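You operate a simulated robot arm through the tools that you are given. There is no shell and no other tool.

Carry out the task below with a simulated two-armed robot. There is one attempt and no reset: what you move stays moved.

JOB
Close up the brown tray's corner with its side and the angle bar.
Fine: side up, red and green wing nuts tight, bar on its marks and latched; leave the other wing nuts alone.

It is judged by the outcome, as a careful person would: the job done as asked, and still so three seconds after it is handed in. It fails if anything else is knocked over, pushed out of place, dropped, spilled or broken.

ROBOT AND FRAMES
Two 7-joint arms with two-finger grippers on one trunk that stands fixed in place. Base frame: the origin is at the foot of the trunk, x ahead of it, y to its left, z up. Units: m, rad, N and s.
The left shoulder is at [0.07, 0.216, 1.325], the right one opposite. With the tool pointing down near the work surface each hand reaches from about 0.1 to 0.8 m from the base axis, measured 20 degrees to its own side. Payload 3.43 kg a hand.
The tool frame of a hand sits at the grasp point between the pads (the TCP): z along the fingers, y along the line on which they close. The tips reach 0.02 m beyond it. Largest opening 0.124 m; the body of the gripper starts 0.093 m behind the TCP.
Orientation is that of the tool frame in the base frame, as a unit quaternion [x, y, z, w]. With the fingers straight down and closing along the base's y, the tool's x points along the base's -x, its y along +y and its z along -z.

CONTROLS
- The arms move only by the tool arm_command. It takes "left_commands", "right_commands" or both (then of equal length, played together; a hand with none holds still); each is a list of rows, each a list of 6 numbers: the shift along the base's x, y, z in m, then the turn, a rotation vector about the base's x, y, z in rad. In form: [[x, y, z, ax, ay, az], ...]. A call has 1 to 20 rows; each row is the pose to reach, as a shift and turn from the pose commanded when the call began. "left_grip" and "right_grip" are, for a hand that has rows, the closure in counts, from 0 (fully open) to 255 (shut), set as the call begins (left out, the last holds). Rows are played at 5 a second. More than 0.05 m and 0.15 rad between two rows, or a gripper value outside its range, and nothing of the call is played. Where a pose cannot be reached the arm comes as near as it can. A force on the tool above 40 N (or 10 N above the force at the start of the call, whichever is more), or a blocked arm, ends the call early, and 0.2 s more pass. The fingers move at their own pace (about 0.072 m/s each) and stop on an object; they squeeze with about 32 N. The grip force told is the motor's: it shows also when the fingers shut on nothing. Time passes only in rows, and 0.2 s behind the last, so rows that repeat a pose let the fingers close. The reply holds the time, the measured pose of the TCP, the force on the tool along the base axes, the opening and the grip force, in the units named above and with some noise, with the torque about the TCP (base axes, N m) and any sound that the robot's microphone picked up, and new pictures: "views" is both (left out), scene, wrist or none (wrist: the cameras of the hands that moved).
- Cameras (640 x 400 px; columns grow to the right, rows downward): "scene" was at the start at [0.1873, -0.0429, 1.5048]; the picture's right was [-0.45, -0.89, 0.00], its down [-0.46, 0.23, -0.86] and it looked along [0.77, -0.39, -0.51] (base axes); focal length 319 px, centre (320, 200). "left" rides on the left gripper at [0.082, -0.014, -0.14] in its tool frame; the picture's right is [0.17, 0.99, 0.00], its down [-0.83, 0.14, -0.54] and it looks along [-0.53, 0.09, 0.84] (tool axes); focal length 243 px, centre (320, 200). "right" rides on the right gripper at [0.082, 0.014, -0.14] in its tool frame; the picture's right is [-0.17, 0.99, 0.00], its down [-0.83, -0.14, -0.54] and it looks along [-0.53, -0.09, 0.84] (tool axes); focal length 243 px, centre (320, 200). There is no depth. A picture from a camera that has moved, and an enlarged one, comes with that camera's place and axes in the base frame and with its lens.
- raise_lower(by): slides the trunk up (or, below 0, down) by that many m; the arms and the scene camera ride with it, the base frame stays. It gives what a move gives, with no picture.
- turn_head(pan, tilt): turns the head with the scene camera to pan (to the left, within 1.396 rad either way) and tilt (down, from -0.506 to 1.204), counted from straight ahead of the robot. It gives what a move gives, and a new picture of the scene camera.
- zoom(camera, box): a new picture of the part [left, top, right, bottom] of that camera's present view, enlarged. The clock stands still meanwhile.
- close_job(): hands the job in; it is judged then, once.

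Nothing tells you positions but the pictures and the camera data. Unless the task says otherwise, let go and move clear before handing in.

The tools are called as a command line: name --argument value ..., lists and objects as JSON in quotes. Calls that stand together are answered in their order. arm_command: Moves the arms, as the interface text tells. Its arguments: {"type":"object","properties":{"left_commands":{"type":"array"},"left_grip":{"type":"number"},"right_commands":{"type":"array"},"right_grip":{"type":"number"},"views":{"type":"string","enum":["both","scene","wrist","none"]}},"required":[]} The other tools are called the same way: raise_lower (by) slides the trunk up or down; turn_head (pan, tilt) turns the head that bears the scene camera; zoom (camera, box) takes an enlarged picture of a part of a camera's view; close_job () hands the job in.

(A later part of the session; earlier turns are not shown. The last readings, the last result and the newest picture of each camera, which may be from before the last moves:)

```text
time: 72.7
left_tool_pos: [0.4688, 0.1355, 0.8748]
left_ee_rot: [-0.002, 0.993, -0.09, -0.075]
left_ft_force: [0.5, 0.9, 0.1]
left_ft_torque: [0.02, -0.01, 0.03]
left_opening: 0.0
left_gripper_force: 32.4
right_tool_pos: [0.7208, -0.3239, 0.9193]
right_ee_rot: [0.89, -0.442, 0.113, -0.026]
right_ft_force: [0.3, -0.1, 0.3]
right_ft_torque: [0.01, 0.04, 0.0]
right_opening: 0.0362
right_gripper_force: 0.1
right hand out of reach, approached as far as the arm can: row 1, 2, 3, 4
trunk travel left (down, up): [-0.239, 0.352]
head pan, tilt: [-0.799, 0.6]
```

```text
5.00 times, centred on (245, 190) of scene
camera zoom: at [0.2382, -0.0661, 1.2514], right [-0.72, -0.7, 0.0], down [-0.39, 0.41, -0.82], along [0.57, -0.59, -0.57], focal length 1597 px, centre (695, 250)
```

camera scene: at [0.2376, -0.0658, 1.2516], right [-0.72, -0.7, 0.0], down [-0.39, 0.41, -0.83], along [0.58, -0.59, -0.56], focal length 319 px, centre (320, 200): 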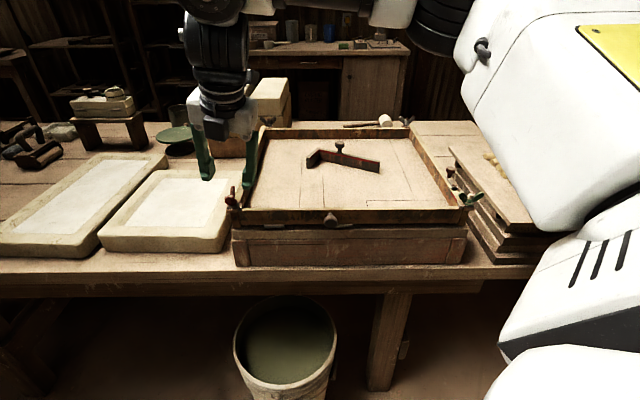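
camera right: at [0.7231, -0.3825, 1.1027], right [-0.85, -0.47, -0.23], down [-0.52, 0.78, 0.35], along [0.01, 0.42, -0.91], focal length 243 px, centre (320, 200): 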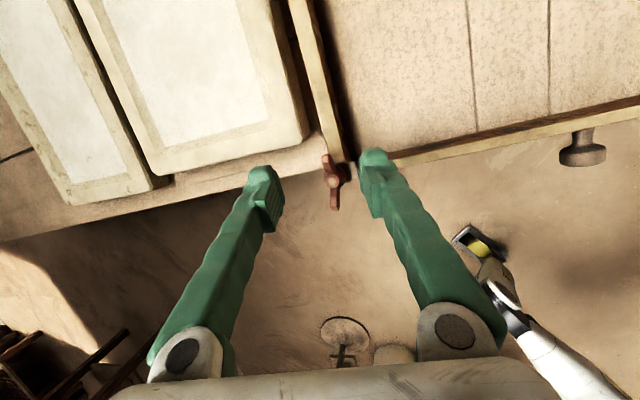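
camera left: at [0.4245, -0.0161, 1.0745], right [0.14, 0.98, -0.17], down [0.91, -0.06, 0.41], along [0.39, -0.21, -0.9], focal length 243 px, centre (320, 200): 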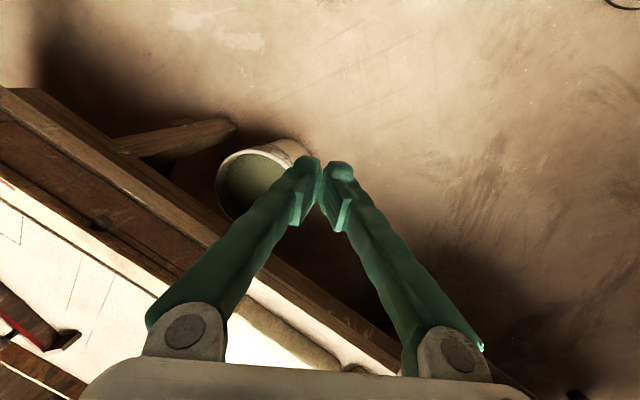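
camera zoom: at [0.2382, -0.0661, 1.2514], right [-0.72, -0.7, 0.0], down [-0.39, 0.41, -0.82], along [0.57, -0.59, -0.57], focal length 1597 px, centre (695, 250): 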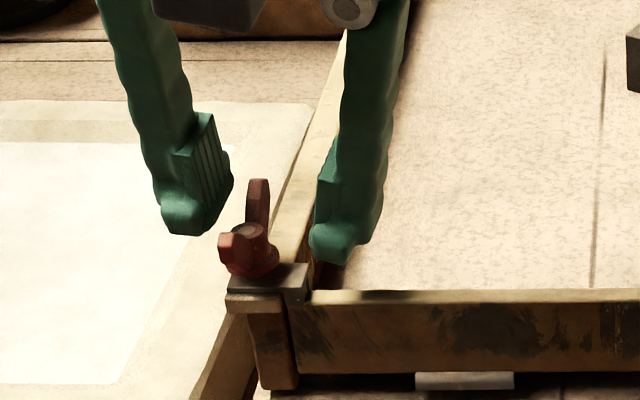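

arm_command --right_commands '[[0.0, 0.002, 0.005, -0.013, -0.06, 0], [0.0, 0.006, 0.005, -0.026, -0.117, 0], [0.0002, 0.0104, 0.004, -0.026, -0.117, 0], [0.0002, 0.0104, 0.0, -0.026, -0.117, 0]]' --right_grip 180 --views "none"

zoom --camera "right" --box '[240, 90, 440, 230]'

zoom --camera "scene" --box '[205, 150, 285, 230]'

```text
time: 73.7
left_tool_pos: [0.4702, 0.1346, 0.8751]
left_ee_rot: [-0.001, 0.993, -0.089, -0.075]
left_ft_force: [-0.1, 0.3, 0.6]
left_ft_torque: [-0.01, -0.02, 0.01]
left_opening: 0.0001
left_gripper_force: 32.1
right_tool_pos: [0.7196, -0.3125, 0.9207]
right_ee_rot: [0.881, -0.439, 0.17, -0.039]
right_ft_force: [0.2, 1.3, -0.6]
right_ft_torque: [0.02, 0.01, 0.01]
right_opening: 0.0364
right_gripper_force: 0.0
trunk travel left (down, up): [-0.239, 0.352]
head pan, tilt: [-0.799, 0.6]
```

```text
2.86 times, centred on (340, 160) of right
camera zoom: at [0.7093, -0.3745, 1.0721], right [-0.84, -0.47, -0.26], down [-0.54, 0.78, 0.32], along [0.05, 0.41, -0.91], focal length 693 px, centre (263, 314)
```

zoom: 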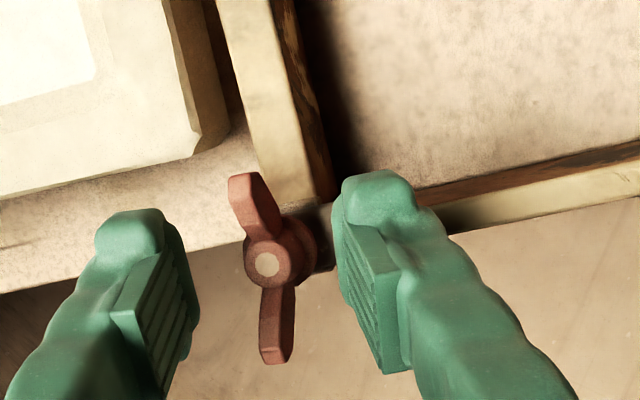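

```text
5.00 times, centred on (245, 190) of scene
camera zoom: at [0.2376, -0.066, 1.2516], right [-0.72, -0.7, 0.0], down [-0.39, 0.41, -0.83], along [0.58, -0.59, -0.56], focal length 1597 px, centre (695, 250)
```

zoom: 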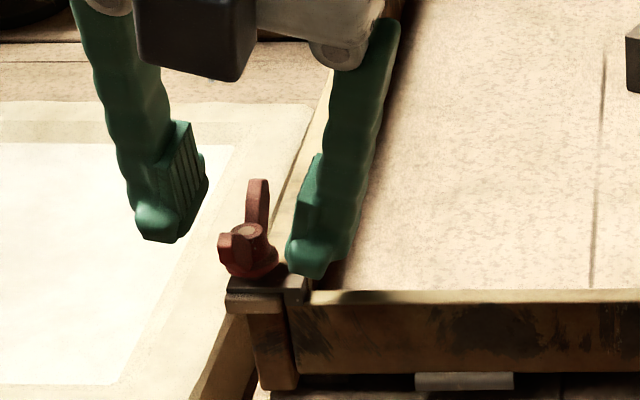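

arm_command --right_commands '[[0.0008, 0.0, -0.006, 0, 0, 0], [0.0008, 0.0, -0.012, 0, 0, 0], [0.0008, 0.0, -0.016, 0, 0, 0]]' --right_grip 180 --views "none"

arm_command --right_commands '[[0, 0, 0, 0, 0, 0], [0, 0, 0, 0, 0, 0], [0, 0, 0, 0, 0, 0]]' --right_grip 255 --views "none"

zoom --camera "right" --box '[240, 90, 440, 230]'

zoom --camera "scene" --box '[205, 150, 285, 230]'

```text
time: 74.5
left_tool_pos: [0.4689, 0.1357, 0.8743]
left_ee_rot: [-0.001, 0.993, -0.09, -0.075]
left_ft_force: [0.3, -0.6, -0.7]
left_ft_torque: [-0.01, 0.04, -0.01]
left_opening: 0.0001
left_gripper_force: 31.9
right_tool_pos: [0.7211, -0.313, 0.9061]
right_ee_rot: [0.882, -0.438, 0.172, -0.04]
right_ft_force: [-0.5, 0.6, 0.2]
right_ft_torque: [0.03, -0.01, -0.04]
right_opening: 0.0367
right_gripper_force: 0.0
trunk travel left (down, up): [-0.239, 0.352]
head pan, tilt: [-0.799, 0.6]
```

```text
time: 75.3
left_tool_pos: [0.4691, 0.1343, 0.8754]
left_ee_rot: [-0.001, 0.993, -0.09, -0.075]
left_ft_force: [0.1, 0.1, 0.3]
left_ft_torque: [-0.04, -0.02, -0.01]
left_opening: 0.0004
left_gripper_force: 31.3
right_tool_pos: [0.7202, -0.3134, 0.9041]
right_ee_rot: [0.882, -0.437, 0.171, -0.039]
right_ft_force: [-1.1, -1.7, -1.7]
right_ft_torque: [-0.24, 0.12, 0.0]
right_opening: 0.0179
right_gripper_force: 45.1
trunk travel left (down, up): [-0.239, 0.352]
head pan, tilt: [-0.799, 0.6]
```

```text
2.86 times, centred on (340, 160) of right
camera zoom: at [0.7101, -0.3743, 1.0557], right [-0.84, -0.48, -0.26], down [-0.54, 0.78, 0.32], along [0.05, 0.41, -0.91], focal length 693 px, centre (263, 314)
```

zoom: 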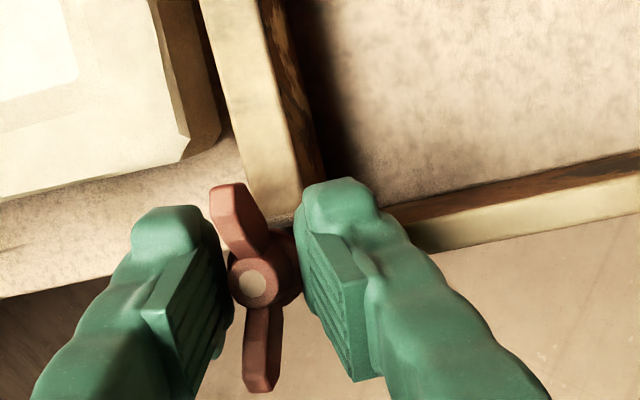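

```text
5.00 times, centred on (245, 190) of scene
camera zoom: at [0.2376, -0.0659, 1.2515], right [-0.72, -0.7, 0.0], down [-0.39, 0.41, -0.83], along [0.58, -0.59, -0.57], focal length 1597 px, centre (695, 250)
```

zoom: 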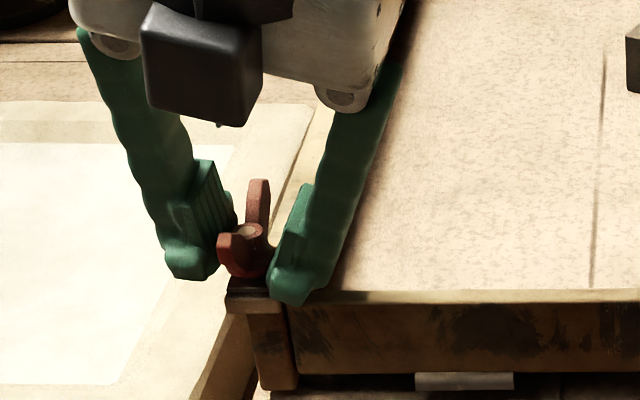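

The red hub is gripped. Because the tool leans, I'll turn about the tool's own axis, clockwise from above.

arm_command --right_commands '[[0, 0, 0, 0.0401, -0.0096, -0.1126], [0, 0, 0, 0.0802, -0.0192, -0.2251], [0, 0, 0, 0.1202, -0.0288, -0.3377], [0, 0, 0, 0.1603, -0.0384, -0.4502]]' --right_grip 255 --views "none"

zoom --camera "right" --box '[240, 90, 440, 230]'

zoom --camera "scene" --box '[205, 150, 285, 230]'

```text
time: 76.3
left_tool_pos: [0.469, 0.1353, 0.8755]
left_ee_rot: [-0.002, 0.993, -0.091, -0.075]
left_ft_force: [-0.4, -0.5, -0.1]
left_ft_torque: [0.01, -0.01, 0.01]
left_opening: 0.0
left_gripper_force: 32.0
right_tool_pos: [0.7198, -0.3136, 0.9045]
right_ee_rot: [0.752, -0.635, 0.155, -0.078]
right_ft_force: [-6.0, -2.6, -2.7]
right_ft_torque: [-1.19, 0.09, 0.02]
right_opening: 0.0186
right_gripper_force: 45.3
trunk travel left (down, up): [-0.239, 0.352]
head pan, tilt: [-0.799, 0.6]
```

```text
2.86 times, centred on (340, 160) of right
camera zoom: at [0.673, -0.3846, 1.0438], right [-0.94, -0.01, -0.33], down [-0.17, 0.88, 0.44], along [0.29, 0.47, -0.83], focal length 693 px, centre (263, 314)
```

zoom: 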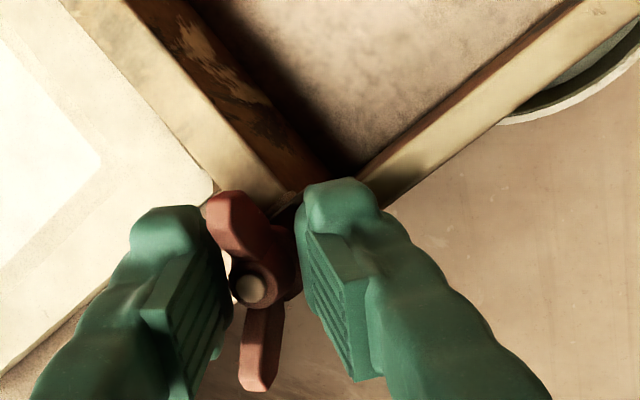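

```text
5.00 times, centred on (245, 190) of scene
camera zoom: at [0.2372, -0.066, 1.2516], right [-0.72, -0.7, 0.0], down [-0.39, 0.41, -0.83], along [0.58, -0.59, -0.56], focal length 1597 px, centre (695, 250)
```

zoom: 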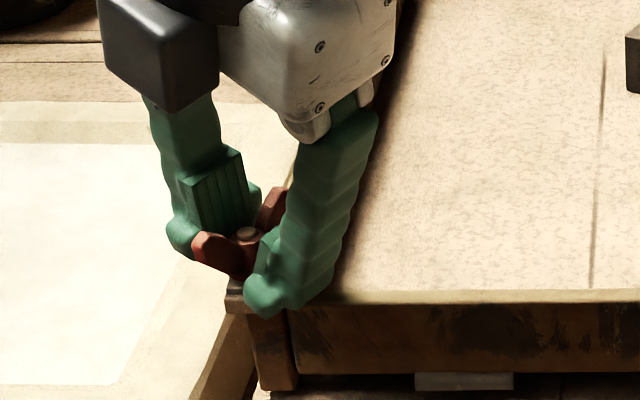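

arm_command --right_commands '[[0, 0, 0, 0.0401, -0.0096, -0.1126], [0, 0, 0, 0.0802, -0.0192, -0.2251], [0, 0, 0, 0.1202, -0.0288, -0.3377], [0, 0, 0, 0.1603, -0.0384, -0.4502], [0, 0, 0, 0.2004, -0.048, -0.5628], [0, 0, 0, 0.2405, -0.0576, -0.6754]]' --right_grip 255 --views "none"

zoom --camera "right" --box '[240, 90, 440, 230]'

zoom --camera "scene" --box '[205, 150, 285, 230]'

```text
time: 77.7
left_tool_pos: [0.4693, 0.1347, 0.8749]
left_ee_rot: [-0.001, 0.993, -0.091, -0.074]
left_ft_force: [0.0, 0.1, 0.6]
left_ft_torque: [0.02, 0.0, 0.02]
left_opening: 0.0001
left_gripper_force: 31.7
right_tool_pos: [0.7194, -0.3116, 0.9063]
right_ee_rot: [-0.48, 0.86, -0.119, 0.128]
right_ft_force: [-18.1, 1.7, -4.4]
right_ft_torque: [-0.7, 0.86, 0.0]
right_opening: 0.018
right_gripper_force: 45.1
trunk travel left (down, up): [-0.239, 0.352]
head pan, tilt: [-0.799, 0.6]
```

```text
2.86 times, centred on (340, 160) of right
camera zoom: at [0.621, -0.3639, 1.0245], right [-0.7, 0.64, -0.3], down [0.35, 0.68, 0.64], along [0.62, 0.34, -0.7], focal length 693 px, centre (263, 314)
```

zoom: 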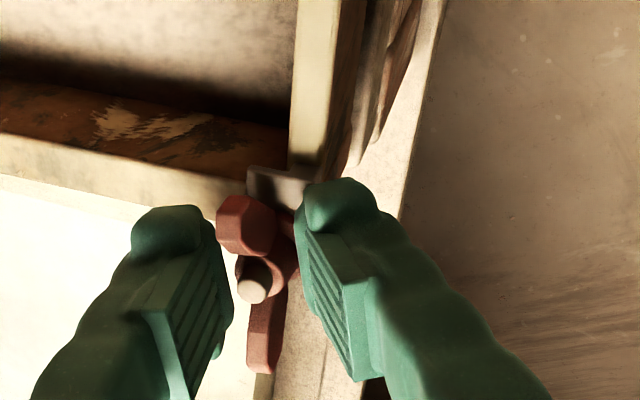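

```text
5.00 times, centred on (245, 190) of scene
camera zoom: at [0.2362, -0.0657, 1.2518], right [-0.72, -0.7, 0.0], down [-0.39, 0.41, -0.83], along [0.58, -0.59, -0.56], focal length 1597 px, centre (695, 250)
```

zoom: 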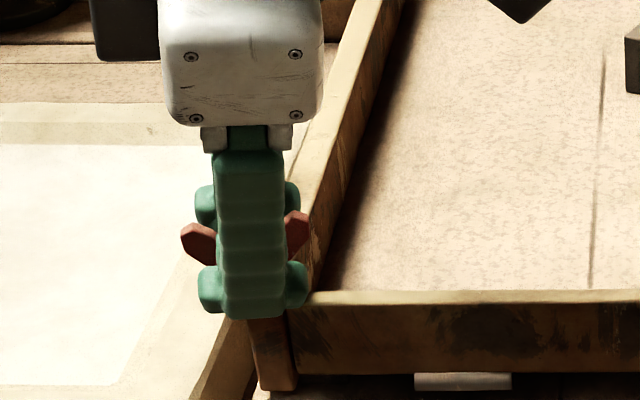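

arm_command --right_commands '[[-0.0012, 0, 0, 0.0401, -0.0096, -0.1126], [-0.0012, 0, 0, 0.0802, -0.0192, -0.2251], [-0.0012, 0, 0, 0.1202, -0.0288, -0.3377], [-0.0012, 0, 0, 0.1603, -0.0384, -0.4502]]' --right_grip 255 --views "none"

zoom --camera "right" --box '[240, 90, 440, 230]'

zoom --camera "scene" --box '[205, 150, 285, 230]'

```text
time: 78.7
left_tool_pos: [0.4677, 0.1345, 0.8759]
left_ee_rot: [-0.001, 0.993, -0.091, -0.074]
left_ft_force: [0.0, -1.5, -0.1]
left_ft_torque: [-0.02, -0.01, -0.01]
left_opening: 0.0
left_gripper_force: 31.1
right_tool_pos: [0.7198, -0.3116, 0.9069]
right_ee_rot: [-0.263, 0.948, -0.085, 0.155]
right_ft_force: [-7.4, 4.2, 2.7]
right_ft_torque: [0.1, -0.28, 0.42]
right_opening: 0.0176
right_gripper_force: 44.9
trunk travel left (down, up): [-0.239, 0.352]
head pan, tilt: [-0.799, 0.6]
```

```text
2.86 times, centred on (340, 160) of right
camera zoom: at [0.5999, -0.3312, 1.0153], right [-0.33, 0.92, -0.2], down [0.56, 0.36, 0.75], along [0.76, 0.14, -0.63], focal length 693 px, centre (263, 314)
```

zoom: 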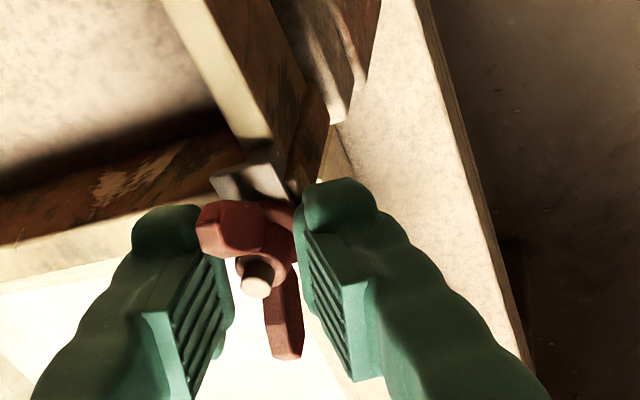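

```text
5.00 times, centred on (245, 190) of scene
camera zoom: at [0.2366, -0.0652, 1.2518], right [-0.72, -0.7, 0.0], down [-0.39, 0.4, -0.83], along [0.58, -0.59, -0.56], focal length 1597 px, centre (695, 250)
```

zoom: 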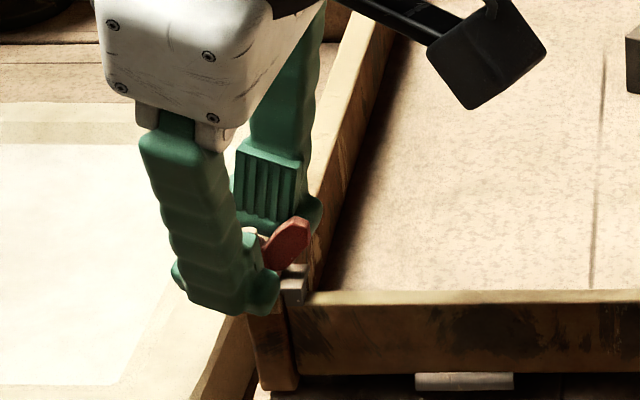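

arm_command --right_commands '[[0, 0, 0, 0.0301, -0.0072, -0.0844], [0, 0, 0, 0.0601, -0.0144, -0.1688], [0, 0, 0, 0.0902, -0.0216, -0.2533], [0, 0, 0, 0.1102, -0.0264, -0.3095]]' --right_grip 255 --views "none"

zoom --camera "right" --box '[240, 90, 440, 230]'

zoom --camera "scene" --box '[205, 150, 285, 230]'

```text
time: 79.7
left_tool_pos: [0.469, 0.1364, 0.8757]
left_ee_rot: [-0.001, 0.993, -0.09, -0.075]
left_ft_force: [0.1, -0.4, -0.5]
left_ft_torque: [0.01, 0.01, -0.01]
left_opening: 0.0
left_gripper_force: 32.3
right_tool_pos: [0.7211, -0.3123, 0.9085]
right_ee_rot: [-0.103, 0.979, -0.06, 0.168]
right_ft_force: [13.5, -2.8, 25.8]
right_ft_torque: [-0.46, 1.36, 2.68]
right_opening: 0.0204
right_gripper_force: 45.4
trunk travel left (down, up): [-0.239, 0.352]
head pan, tilt: [-0.799, 0.6]
```

```text
2.86 times, centred on (340, 160) of right
camera zoom: at [0.5958, -0.3047, 1.0123], right [-0.03, 0.99, -0.1], down [0.61, 0.09, 0.79], along [0.79, -0.04, -0.61], focal length 693 px, centre (263, 314)
```

zoom: 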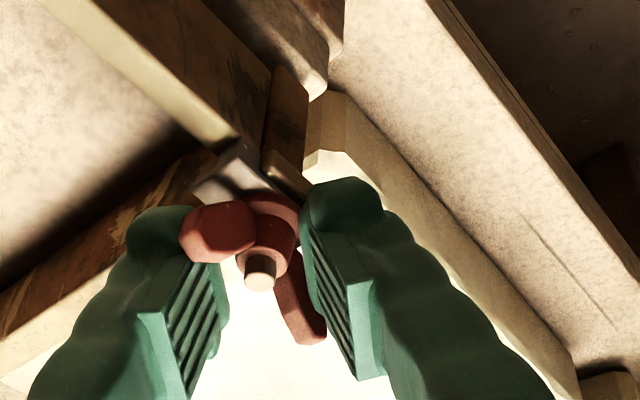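

```text
5.00 times, centred on (245, 190) of scene
camera zoom: at [0.2369, -0.0648, 1.2519], right [-0.72, -0.7, 0.0], down [-0.39, 0.4, -0.83], along [0.58, -0.59, -0.56], focal length 1597 px, centre (695, 250)
```

zoom: 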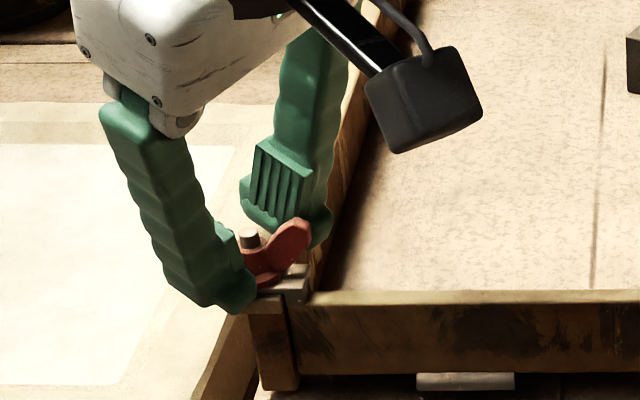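

The red nut has stopped too, holding against ~2.7 N·m: tight. Release and rise.

arm_command --right_commands '[[0, 0, 0, 0, 0, 0], [0, 0, 0, 0, 0, 0], [0, 0, 0, 0, 0, 0], [0, 0, 0.03, 0, 0, 0], [0, 0, 0.06, 0, 0, 0], [-0.02, -0.01, 0.1, 0, 0, 0], [-0.04, -0.02, 0.13, 0, 0, 0]]' --right_grip 150 --views "both"

zoom --camera "scene" --box '[160, 100, 480, 300]'

zoom --camera "scene" --box '[205, 170, 265, 230]'

```text
time: 81.3
left_tool_pos: [0.4673, 0.1347, 0.8748]
left_ee_rot: [-0.001, 0.993, -0.09, -0.075]
left_ft_force: [-0.6, 0.8, 0.3]
left_ft_torque: [0.02, -0.02, -0.03]
left_opening: 0.0
left_gripper_force: 32.5
right_tool_pos: [0.6788, -0.3329, 1.037]
right_ee_rot: [-0.105, 0.979, -0.059, 0.165]
right_ft_force: [0.1, -0.4, 0.1]
right_ft_torque: [0.0, -0.05, 0.01]
right_opening: 0.0511
right_gripper_force: 0.1
trunk travel left (down, up): [-0.239, 0.352]
head pan, tilt: [-0.799, 0.6]
camera scene: at [0.2369, -0.0657, 1.2517], right [-0.72, -0.7, 0.0], down [-0.39, 0.41, -0.83], along [0.58, -0.59, -0.56], focal length 319 px, centre (320, 200)
camera right: at [0.5546, -0.326, 1.1413], right [-0.03, 0.99, -0.1], down [0.61, 0.09, 0.78], along [0.79, -0.04, -0.61], focal length 243 px, centre (320, 200)
```

scene: 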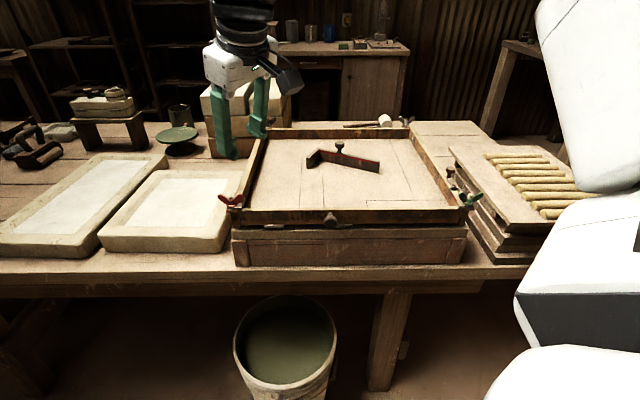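
right: 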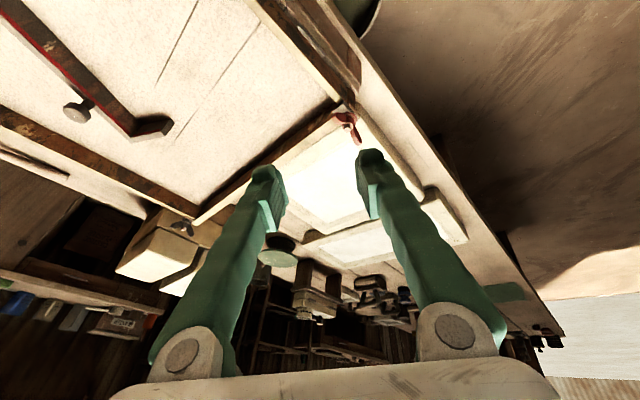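

```text
2.00 times, centred on (320, 200) of scene
camera zoom: at [0.2369, -0.0657, 1.2517], right [-0.72, -0.7, 0.0], down [-0.39, 0.41, -0.83], along [0.58, -0.59, -0.56], focal length 639 px, centre (320, 200)
```

zoom: 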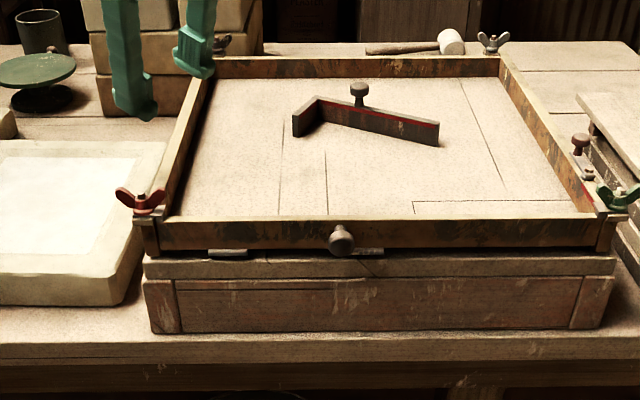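

```text
6.67 times, centred on (235, 200) of scene
camera zoom: at [0.2369, -0.0657, 1.2517], right [-0.72, -0.7, 0.0], down [-0.39, 0.41, -0.83], along [0.58, -0.59, -0.56], focal length 2129 px, centre (887, 200)
```

zoom: 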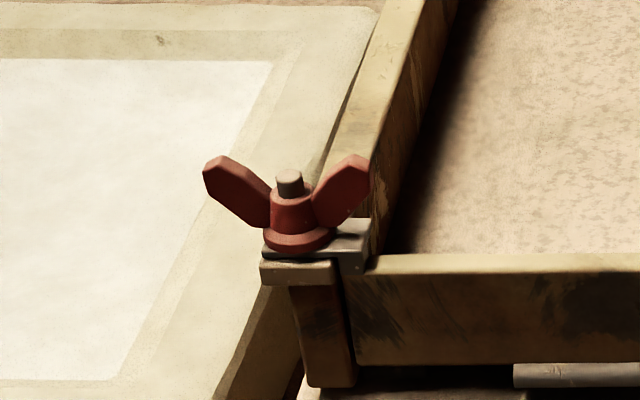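

Both nuts are tight and the side holds. Next is the bar: it lies near the limit of the right arm's reach, so I'll first bring the right hand back, straighten it and turn the wrist so the camera is on top.

arm_command --right_commands '[[-0.02, -0.03, 0.02, 0.027, 0.112, 0], [-0.04, -0.07, 0.03, 0.054, 0.223, 0], [-0.06, -0.11, 0.03, 0.081, 0.335, 0], [-0.079, -0.147, 0.03, 0.081, 0.335, 0]]' --right_grip 100 --views "none"

arm_command --right_commands '[[0, 0, 0, 0, 0, 0.14], [0, 0, 0, 0, 0, 0.28], [0, 0, 0, 0, 0, 0.42], [0, 0, 0, 0, 0, 0.56], [0, 0, 0, 0, 0, 0.7], [0, 0, 0, 0, 0, 0.84], [0, 0, 0, 0, 0, 0.98], [0, 0, 0, 0, 0, 1.12], [0, 0, 0, 0, 0, 1.26], [0, 0, 0, 0, 0, 1.4], [0, 0, 0, 0, 0, 1.54], [0, 0, 0, 0, 0, 1.68], [0, 0, 0, 0, 0, 1.82], [0, 0, 0, 0, 0, 1.96], [0, 0, 0, 0, 0, 2.1], [0, 0, 0, 0, 0, 2.2], [0, 0, 0, 0, 0, 2.3]]' --right_grip 100 --views "both"

```text
time: 82.3
left_tool_pos: [0.4697, 0.1353, 0.8748]
left_ee_rot: [-0.001, 0.993, -0.09, -0.075]
left_ft_force: [-0.5, 0.4, -0.5]
left_ft_torque: [0.02, -0.02, -0.01]
left_opening: 0.0001
left_gripper_force: 32.3
right_tool_pos: [0.6011, -0.48, 1.0651]
right_ee_rot: [-0.106, 0.994, 0.0, 0.004]
right_ft_force: [-1.2, 0.2, 0.4]
right_ft_torque: [0.0, 0.0, -0.03]
right_opening: 0.0755
right_gripper_force: 0.1
right hand out of reach, approached as far as the arm can: row 3
trunk travel left (down, up): [-0.239, 0.352]
head pan, tilt: [-0.799, 0.6]
```

```text
time: 85.9
left_tool_pos: [0.4686, 0.1353, 0.8754]
left_ee_rot: [-0.001, 0.993, -0.089, -0.075]
left_ft_force: [-0.6, -0.2, 0.4]
left_ft_torque: [0.0, -0.01, 0.01]
left_opening: 0.0
left_gripper_force: 32.1
right_tool_pos: [0.5998, -0.4798, 1.0643]
right_ee_rot: [0.951, -0.308, -0.001, -0.003]
right_ft_force: [0.7, -0.4, -0.2]
right_ft_torque: [0.01, 0.0, -0.01]
right_opening: 0.0753
right_gripper_force: 0.0
trunk travel left (down, up): [-0.239, 0.352]
head pan, tilt: [-0.799, 0.6]
camera scene: at [0.2376, -0.0658, 1.2516], right [-0.72, -0.7, 0.0], down [-0.39, 0.41, -0.83], along [0.58, -0.59, -0.56], focal length 319 px, centre (320, 200)
camera right: at [0.6596, -0.5397, 1.2048], right [-0.71, -0.7, 0.0], down [-0.59, 0.6, 0.54], along [-0.38, 0.39, -0.84], focal length 243 px, centre (320, 200)
```

scene: 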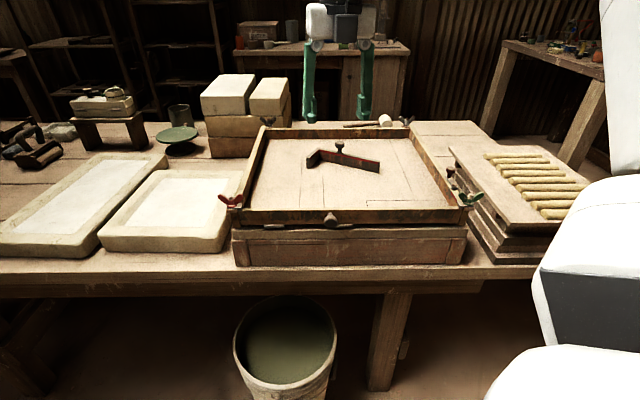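
right: 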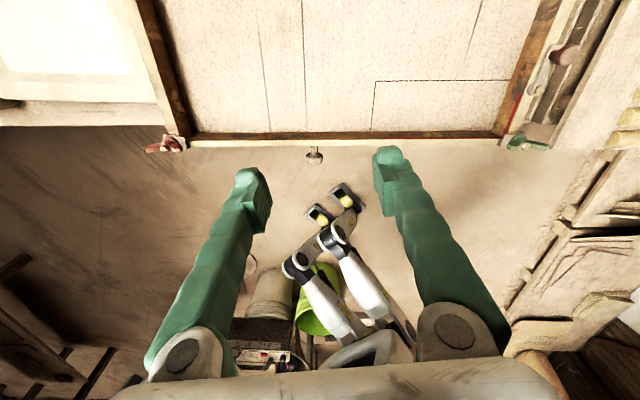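

zoom --camera "right" --box '[350, 20, 590, 170]'

zoom --camera "scene" --box '[290, 130, 400, 200]'

zoom --camera "scene" --box '[350, 150, 490, 240]'

```text
2.67 times, centred on (470, 95) of right
camera zoom: at [0.6596, -0.5397, 1.2048], right [-0.71, -0.7, 0.0], down [-0.59, 0.6, 0.54], along [-0.38, 0.39, -0.84], focal length 647 px, centre (-80, 480)
```

zoom: 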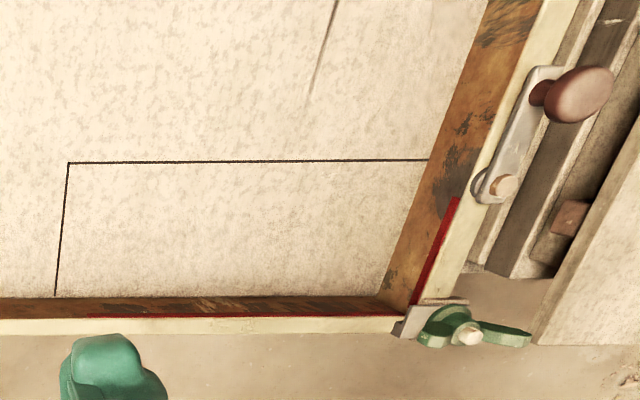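

```text
5.71 times, centred on (345, 165) of scene
camera zoom: at [0.2376, -0.0658, 1.2516], right [-0.72, -0.7, 0.0], down [-0.39, 0.41, -0.83], along [0.58, -0.59, -0.56], focal length 1825 px, centre (177, 400)
```

zoom: 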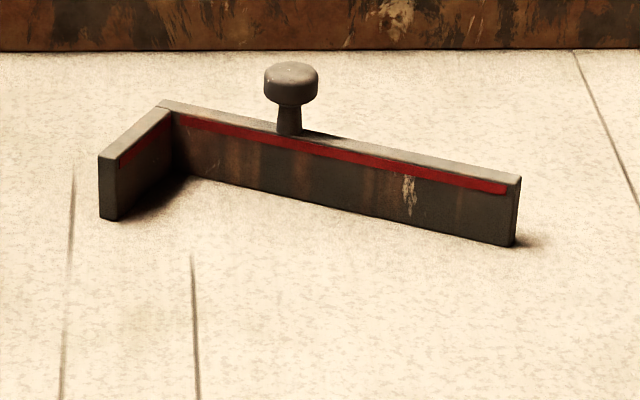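

```text
4.44 times, centred on (420, 195) of scene
camera zoom: at [0.2376, -0.0658, 1.2516], right [-0.72, -0.7, 0.0], down [-0.39, 0.41, -0.83], along [0.58, -0.59, -0.56], focal length 1419 px, centre (-124, 222)
```

zoom: 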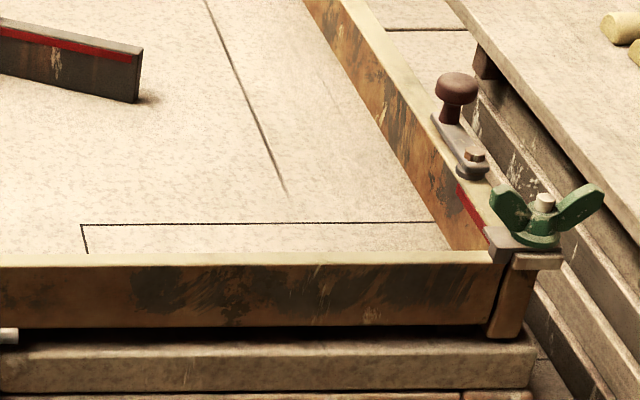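

Marks: outer lines at f≈0.807 / r≈−0.022 (tray frame), the side's inner face at f≈0.738, and the latch pivot right above the bar's end spot. Now I tilt the hand outward (~54°) and move toward the bar's knob (~[0.735, -0.653, 0.90]).

arm_command --right_commands '[[0.0137, -0.0207, -0.008, -0.0795, -0.1099, 0], [0.0273, -0.0413, -0.02, -0.159, -0.2198, 0], [0.041, -0.062, -0.035, -0.2385, -0.3297, 0], [0.0547, -0.0826, -0.05, -0.318, -0.4396, 0], [0.0684, -0.1033, -0.07, -0.3975, -0.5495, 0], [0.082, -0.124, -0.09, -0.477, -0.6594, 0], [0.0957, -0.1446, -0.11, -0.5567, -0.7695, 0]]' --right_grip 100 --views "both"

```text
time: 87.5
left_tool_pos: [0.4712, 0.1349, 0.8737]
left_ee_rot: [-0.001, 0.993, -0.088, -0.075]
left_ft_force: [0.3, -0.2, -0.1]
left_ft_torque: [0.02, 0.04, 0.02]
left_opening: 0.0
left_gripper_force: 32.3
right_tool_pos: [0.6977, -0.6253, 0.954]
right_ee_rot: [0.847, -0.276, 0.433, 0.138]
right_ft_force: [0.4, -0.6, 0.1]
right_ft_torque: [-0.04, 0.0, -0.01]
right_opening: 0.0758
right_gripper_force: 0.0
trunk travel left (down, up): [-0.239, 0.352]
head pan, tilt: [-0.799, 0.6]
camera scene: at [0.2384, -0.0668, 1.2513], right [-0.72, -0.7, 0.0], down [-0.39, 0.41, -0.82], along [0.57, -0.59, -0.57], focal length 319 px, centre (320, 200)
camera right: at [0.6365, -0.5986, 1.1028], right [-0.66, -0.74, -0.14], down [-0.67, 0.66, -0.35], along [0.35, -0.14, -0.92], focal length 243 px, centre (320, 200)
```

scene: 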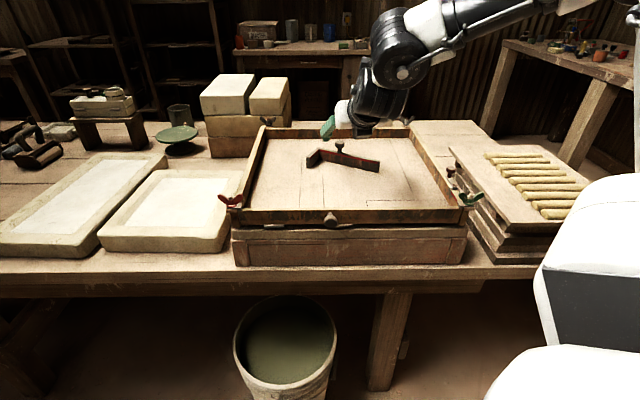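
right: 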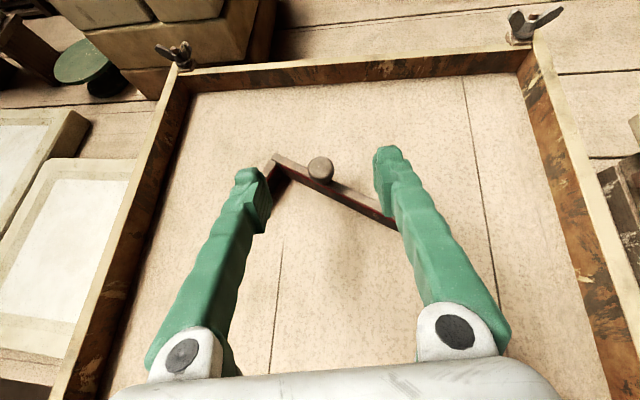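

zoom --camera "right" --box '[230, 110, 430, 250]'

zoom --camera "scene" --box '[290, 110, 400, 190]'

```text
2.86 times, centred on (330, 180) of right
camera zoom: at [0.6365, -0.5986, 1.1028], right [-0.66, -0.74, -0.14], down [-0.67, 0.66, -0.35], along [0.35, -0.14, -0.92], focal length 693 px, centre (291, 257)
```

zoom: 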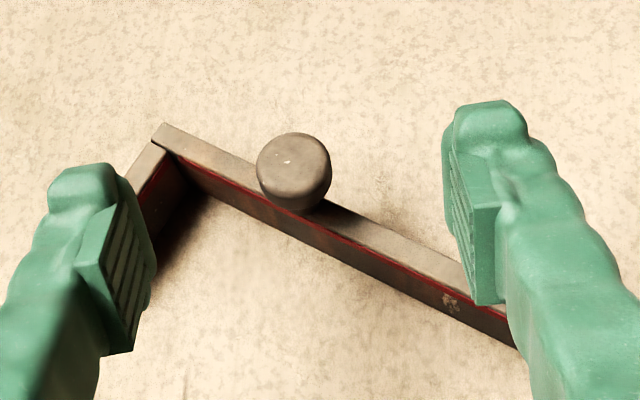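

```text
5.00 times, centred on (345, 150) of scene
camera zoom: at [0.2384, -0.0668, 1.2513], right [-0.72, -0.7, 0.0], down [-0.39, 0.41, -0.82], along [0.57, -0.59, -0.57], focal length 1597 px, centre (195, 450)
```

zoom: 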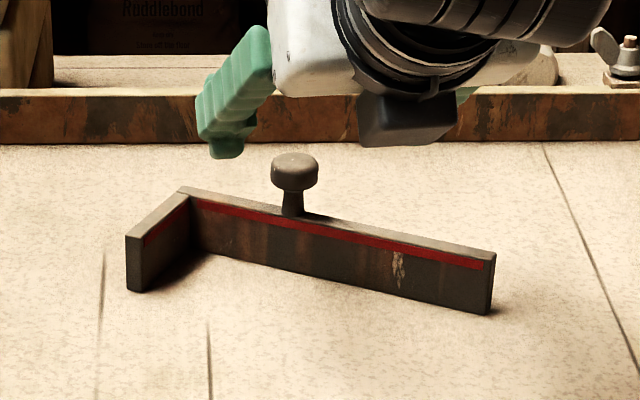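

The knob sits nicely centred between the fingers. I advance to it and then close.

arm_command --right_commands '[[0.0088, -0.0058, -0.012, 0, 0, 0], [0.0176, -0.0117, -0.025, 0, 0, 0], [0.0265, -0.0176, -0.037, 0, 0, 0], [0.0353, -0.0234, -0.049, 0, 0, 0]]' --right_grip 100 --views "none"

zoom --camera "right" --box '[230, 110, 430, 250]'

zoom --camera "scene" --box '[290, 110, 400, 190]'

```text
time: 88.5
left_tool_pos: [0.4699, 0.1354, 0.8737]
left_ee_rot: [-0.002, 0.993, -0.09, -0.075]
left_ft_force: [0.2, 0.2, 0.0]
left_ft_torque: [0.04, 0.05, 0.02]
left_opening: 0.0
left_gripper_force: 32.3
right_tool_pos: [0.7317, -0.6473, 0.9048]
right_ee_rot: [0.848, -0.274, 0.432, 0.138]
right_ft_force: [1.0, -0.2, 0.1]
right_ft_torque: [0.03, -0.03, -0.01]
right_opening: 0.0752
right_gripper_force: 0.1
trunk travel left (down, up): [-0.239, 0.352]
head pan, tilt: [-0.799, 0.6]
```

```text
2.86 times, centred on (330, 180) of right
camera zoom: at [0.6718, -0.6214, 1.0551], right [-0.66, -0.74, -0.14], down [-0.67, 0.65, -0.35], along [0.35, -0.14, -0.92], focal length 693 px, centre (291, 257)
```

zoom: 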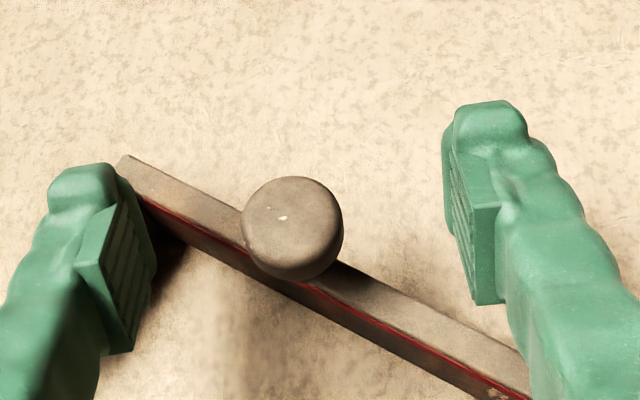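

```text
5.00 times, centred on (345, 150) of scene
camera zoom: at [0.2381, -0.0661, 1.2514], right [-0.72, -0.7, 0.0], down [-0.39, 0.41, -0.82], along [0.57, -0.59, -0.57], focal length 1597 px, centre (195, 450)
```

zoom: 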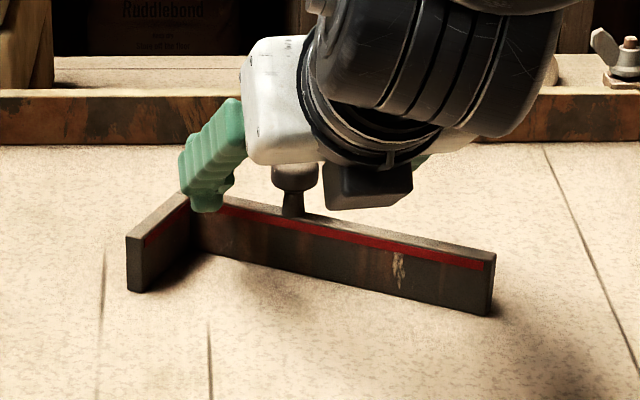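

arm_command --right_commands '[[0.002, -0.001, 0, 0, 0, 0], [0.002, -0.001, 0, 0, 0, 0], [0.002, -0.001, 0, 0, 0, 0], [0.002, -0.001, 0, 0, 0, 0]]' --right_grip 255 --views "none"

zoom --camera "right" --box '[230, 110, 430, 250]'

zoom --camera "scene" --box '[290, 110, 400, 190]'

```text
time: 89.5
left_tool_pos: [0.4698, 0.136, 0.8748]
left_ee_rot: [-0.002, 0.993, -0.09, -0.075]
left_ft_force: [0.2, -0.4, -0.6]
left_ft_torque: [0.0, 0.01, 0.0]
left_opening: 0.0001
left_gripper_force: 32.1
right_tool_pos: [0.7331, -0.6487, 0.9053]
right_ee_rot: [0.848, -0.275, 0.432, 0.138]
right_ft_force: [0.7, -0.1, 0.1]
right_ft_torque: [-0.03, -0.07, 0.01]
right_opening: 0.0232
right_gripper_force: 31.7
trunk travel left (down, up): [-0.239, 0.352]
head pan, tilt: [-0.799, 0.6]
```

```text
2.86 times, centred on (330, 180) of right
camera zoom: at [0.6733, -0.6224, 1.0553], right [-0.66, -0.74, -0.14], down [-0.67, 0.66, -0.35], along [0.35, -0.14, -0.92], focal length 693 px, centre (291, 257)
```

zoom: 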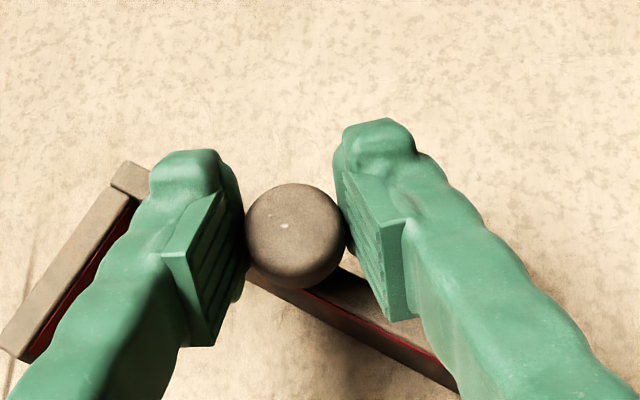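

```text
5.00 times, centred on (345, 150) of scene
camera zoom: at [0.2379, -0.066, 1.2515], right [-0.72, -0.7, 0.0], down [-0.39, 0.41, -0.82], along [0.58, -0.59, -0.57], focal length 1597 px, centre (195, 450)
```

zoom: 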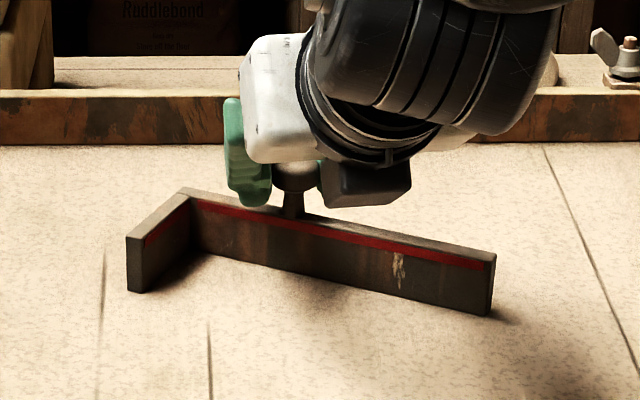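

The knob is gripped. I'll lift a little and check the bar hangs level.

arm_command --right_commands '[[0, 0, 0.005, 0, 0, 0], [0, 0, 0.01, 0, 0, 0], [-0.005, 0.001, 0.015, 0, 0, 0]]' --right_grip 255 --views "none"

zoom --camera "scene" --box '[290, 110, 400, 190]'

```text
time: 90.3
left_tool_pos: [0.4697, 0.1344, 0.875]
left_ee_rot: [-0.002, 0.993, -0.09, -0.076]
left_ft_force: [-0.5, 0.3, -0.5]
left_ft_torque: [-0.03, -0.01, 0.02]
left_opening: 0.0
left_gripper_force: 31.6
right_tool_pos: [0.7285, -0.6465, 0.9206]
right_ee_rot: [0.848, -0.274, 0.432, 0.137]
right_ft_force: [-0.5, 0.4, -5.2]
right_ft_torque: [-0.01, -0.02, 0.03]
right_opening: 0.0229
right_gripper_force: 32.1
trunk travel left (down, up): [-0.239, 0.352]
head pan, tilt: [-0.799, 0.6]
```

```text
5.00 times, centred on (345, 150) of scene
camera zoom: at [0.2377, -0.0661, 1.2515], right [-0.72, -0.7, 0.0], down [-0.39, 0.41, -0.82], along [0.58, -0.59, -0.57], focal length 1597 px, centre (195, 450)
```

zoom: 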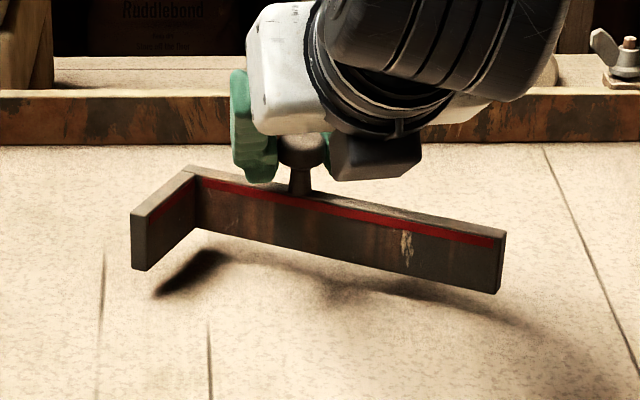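

The bar hangs level (≈0.5 kg). I'll carry it inward and turn it by ~26° counter-clockwise.

arm_command --right_commands '[[-0.0169, 0.0037, 0, 0, 0, 0.0765], [-0.0338, 0.0075, 0, 0, 0, 0.153], [-0.0507, 0.0112, 0, 0, 0, 0.2295], [-0.0676, 0.015, 0, 0, 0, 0.306], [-0.0845, 0.0187, 0, 0, 0, 0.3825], [-0.1015, 0.0225, 0, 0, 0, 0.459]]' --right_grip 255 --views "both"

zoom --camera "scene" --box '[280, 110, 480, 240]'

```text
time: 91.7
left_tool_pos: [0.4682, 0.1357, 0.8756]
left_ee_rot: [-0.001, 0.993, -0.091, -0.076]
left_ft_force: [0.4, -0.6, -1.0]
left_ft_torque: [-0.02, 0.0, 0.01]
left_opening: 0.0001
left_gripper_force: 32.1
right_tool_pos: [0.6268, -0.6252, 0.9215]
right_ee_rot: [0.888, -0.075, 0.453, 0.036]
right_ft_force: [-0.3, 0.5, -4.8]
right_ft_torque: [-0.03, -0.04, 0.02]
right_opening: 0.0229
right_gripper_force: 31.7
trunk travel left (down, up): [-0.239, 0.352]
head pan, tilt: [-0.799, 0.6]
camera scene: at [0.2372, -0.0658, 1.2517], right [-0.72, -0.7, 0.0], down [-0.39, 0.41, -0.83], along [0.58, -0.59, -0.56], focal length 319 px, centre (320, 200)
camera right: at [0.5607, -0.6278, 1.0707], right [-0.26, -0.96, -0.14], down [-0.89, 0.29, -0.36], along [0.38, 0.03, -0.92], focal length 243 px, centre (320, 200)
```

scene: 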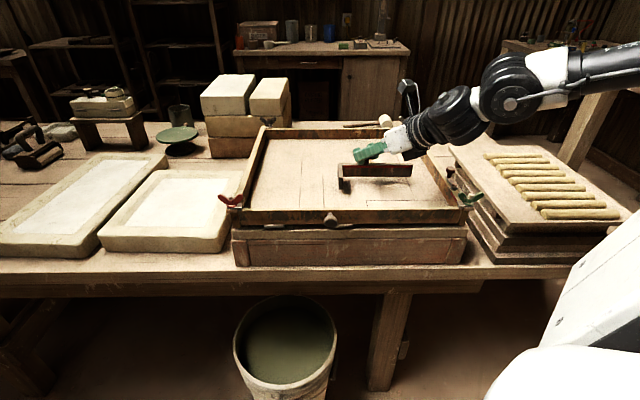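
right: 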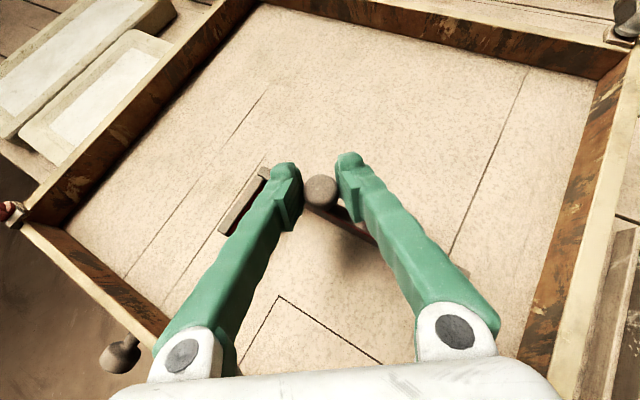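

```text
3.08 times, centred on (380, 175) of scene
camera zoom: at [0.2372, -0.0658, 1.2517], right [-0.72, -0.7, 0.0], down [-0.39, 0.41, -0.83], along [0.58, -0.59, -0.56], focal length 982 px, centre (135, 277)
```

zoom: 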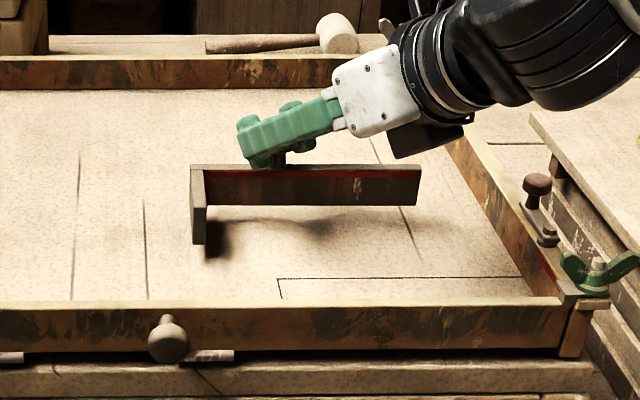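

The bar is now parallel to its marks. I'll continue toward the corner in small steps, watching reach.

arm_command --right_commands '[[-0.0175, 0.0034, 0, 0, 0, 0], [-0.035, 0.0067, 0, 0, 0, 0], [-0.0525, 0.01, 0, 0, 0, 0]]' --right_grip 255 --views "none"

zoom --camera "scene" --box '[280, 110, 480, 240]'

zoom --camera "right" --box '[160, 140, 560, 390]'

```text
time: 92.5
left_tool_pos: [0.4686, 0.1353, 0.8746]
left_ee_rot: [-0.001, 0.993, -0.09, -0.075]
left_ft_force: [0.1, -0.6, -0.3]
left_ft_torque: [0.03, 0.0, 0.03]
left_opening: 0.0001
left_gripper_force: 32.2
right_tool_pos: [0.5733, -0.6142, 0.9213]
right_ee_rot: [0.887, -0.075, 0.454, 0.036]
right_ft_force: [0.5, 0.4, -4.1]
right_ft_torque: [-0.03, -0.01, -0.02]
right_opening: 0.0229
right_gripper_force: 31.8
trunk travel left (down, up): [-0.239, 0.352]
head pan, tilt: [-0.799, 0.6]
```

```text
3.08 times, centred on (380, 175) of scene
camera zoom: at [0.2373, -0.0658, 1.2516], right [-0.72, -0.7, 0.0], down [-0.39, 0.41, -0.83], along [0.58, -0.59, -0.56], focal length 982 px, centre (135, 277)
```

zoom: 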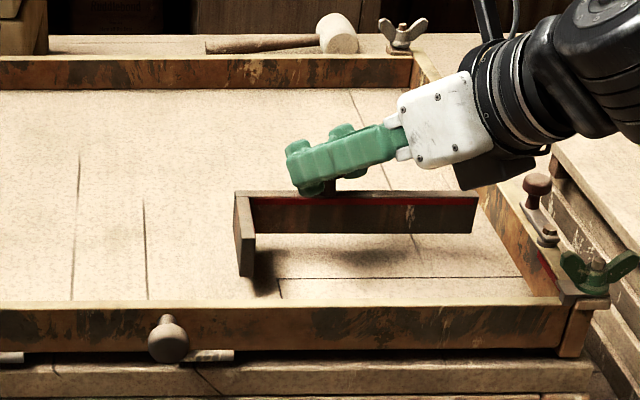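

```text
1.60 times, centred on (360, 265) of right
camera zoom: at [0.5079, -0.6177, 1.0718], right [-0.26, -0.96, -0.14], down [-0.89, 0.29, -0.36], along [0.38, 0.03, -0.92], focal length 388 px, centre (256, 96)
```

zoom: 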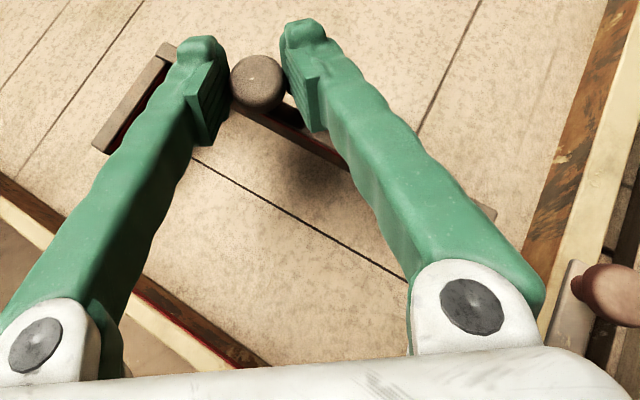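

arm_command --right_commands '[[-0.0146, 0.0026, 0, 0, 0, 0], [-0.0292, 0.0051, 0, 0, 0, 0], [-0.0438, 0.0077, 0, 0, 0, 0]]' --right_grip 255 --views "none"

zoom --camera "scene" --box '[340, 140, 480, 240]'

zoom --camera "right" --box '[160, 140, 560, 390]'

```text
time: 93.3
left_tool_pos: [0.4696, 0.1349, 0.8755]
left_ee_rot: [-0.001, 0.993, -0.09, -0.075]
left_ft_force: [-0.6, -0.2, 0.1]
left_ft_torque: [-0.01, -0.03, 0.0]
left_opening: 0.0001
left_gripper_force: 31.8
right_tool_pos: [0.5299, -0.6071, 0.9218]
right_ee_rot: [0.888, -0.074, 0.452, 0.035]
right_ft_force: [0.2, 0.7, -4.4]
right_ft_torque: [0.01, -0.02, 0.02]
right_opening: 0.0232
right_gripper_force: 32.3
trunk travel left (down, up): [-0.239, 0.352]
head pan, tilt: [-0.799, 0.6]
```

```text
4.00 times, centred on (410, 190) of scene
camera zoom: at [0.2374, -0.0659, 1.2516], right [-0.72, -0.7, 0.0], down [-0.39, 0.41, -0.83], along [0.58, -0.59, -0.56], focal length 1277 px, centre (-40, 240)
```

zoom: 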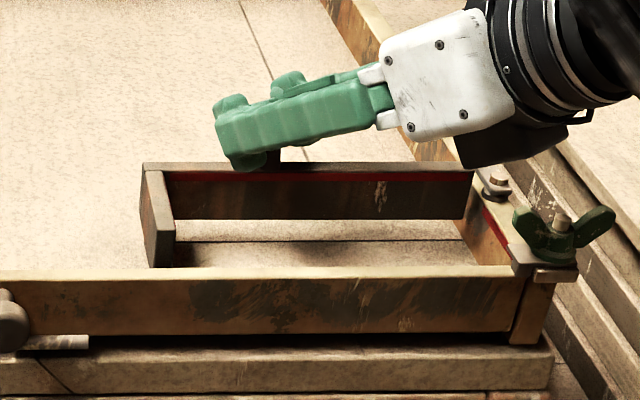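

```text
1.60 times, centred on (360, 265) of right
camera zoom: at [0.4639, -0.61, 1.071], right [-0.26, -0.96, -0.14], down [-0.89, 0.29, -0.35], along [0.38, 0.03, -0.92], focal length 388 px, centre (256, 96)
```

zoom: 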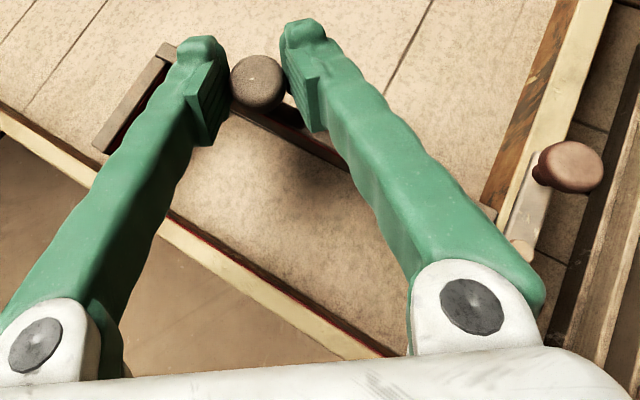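

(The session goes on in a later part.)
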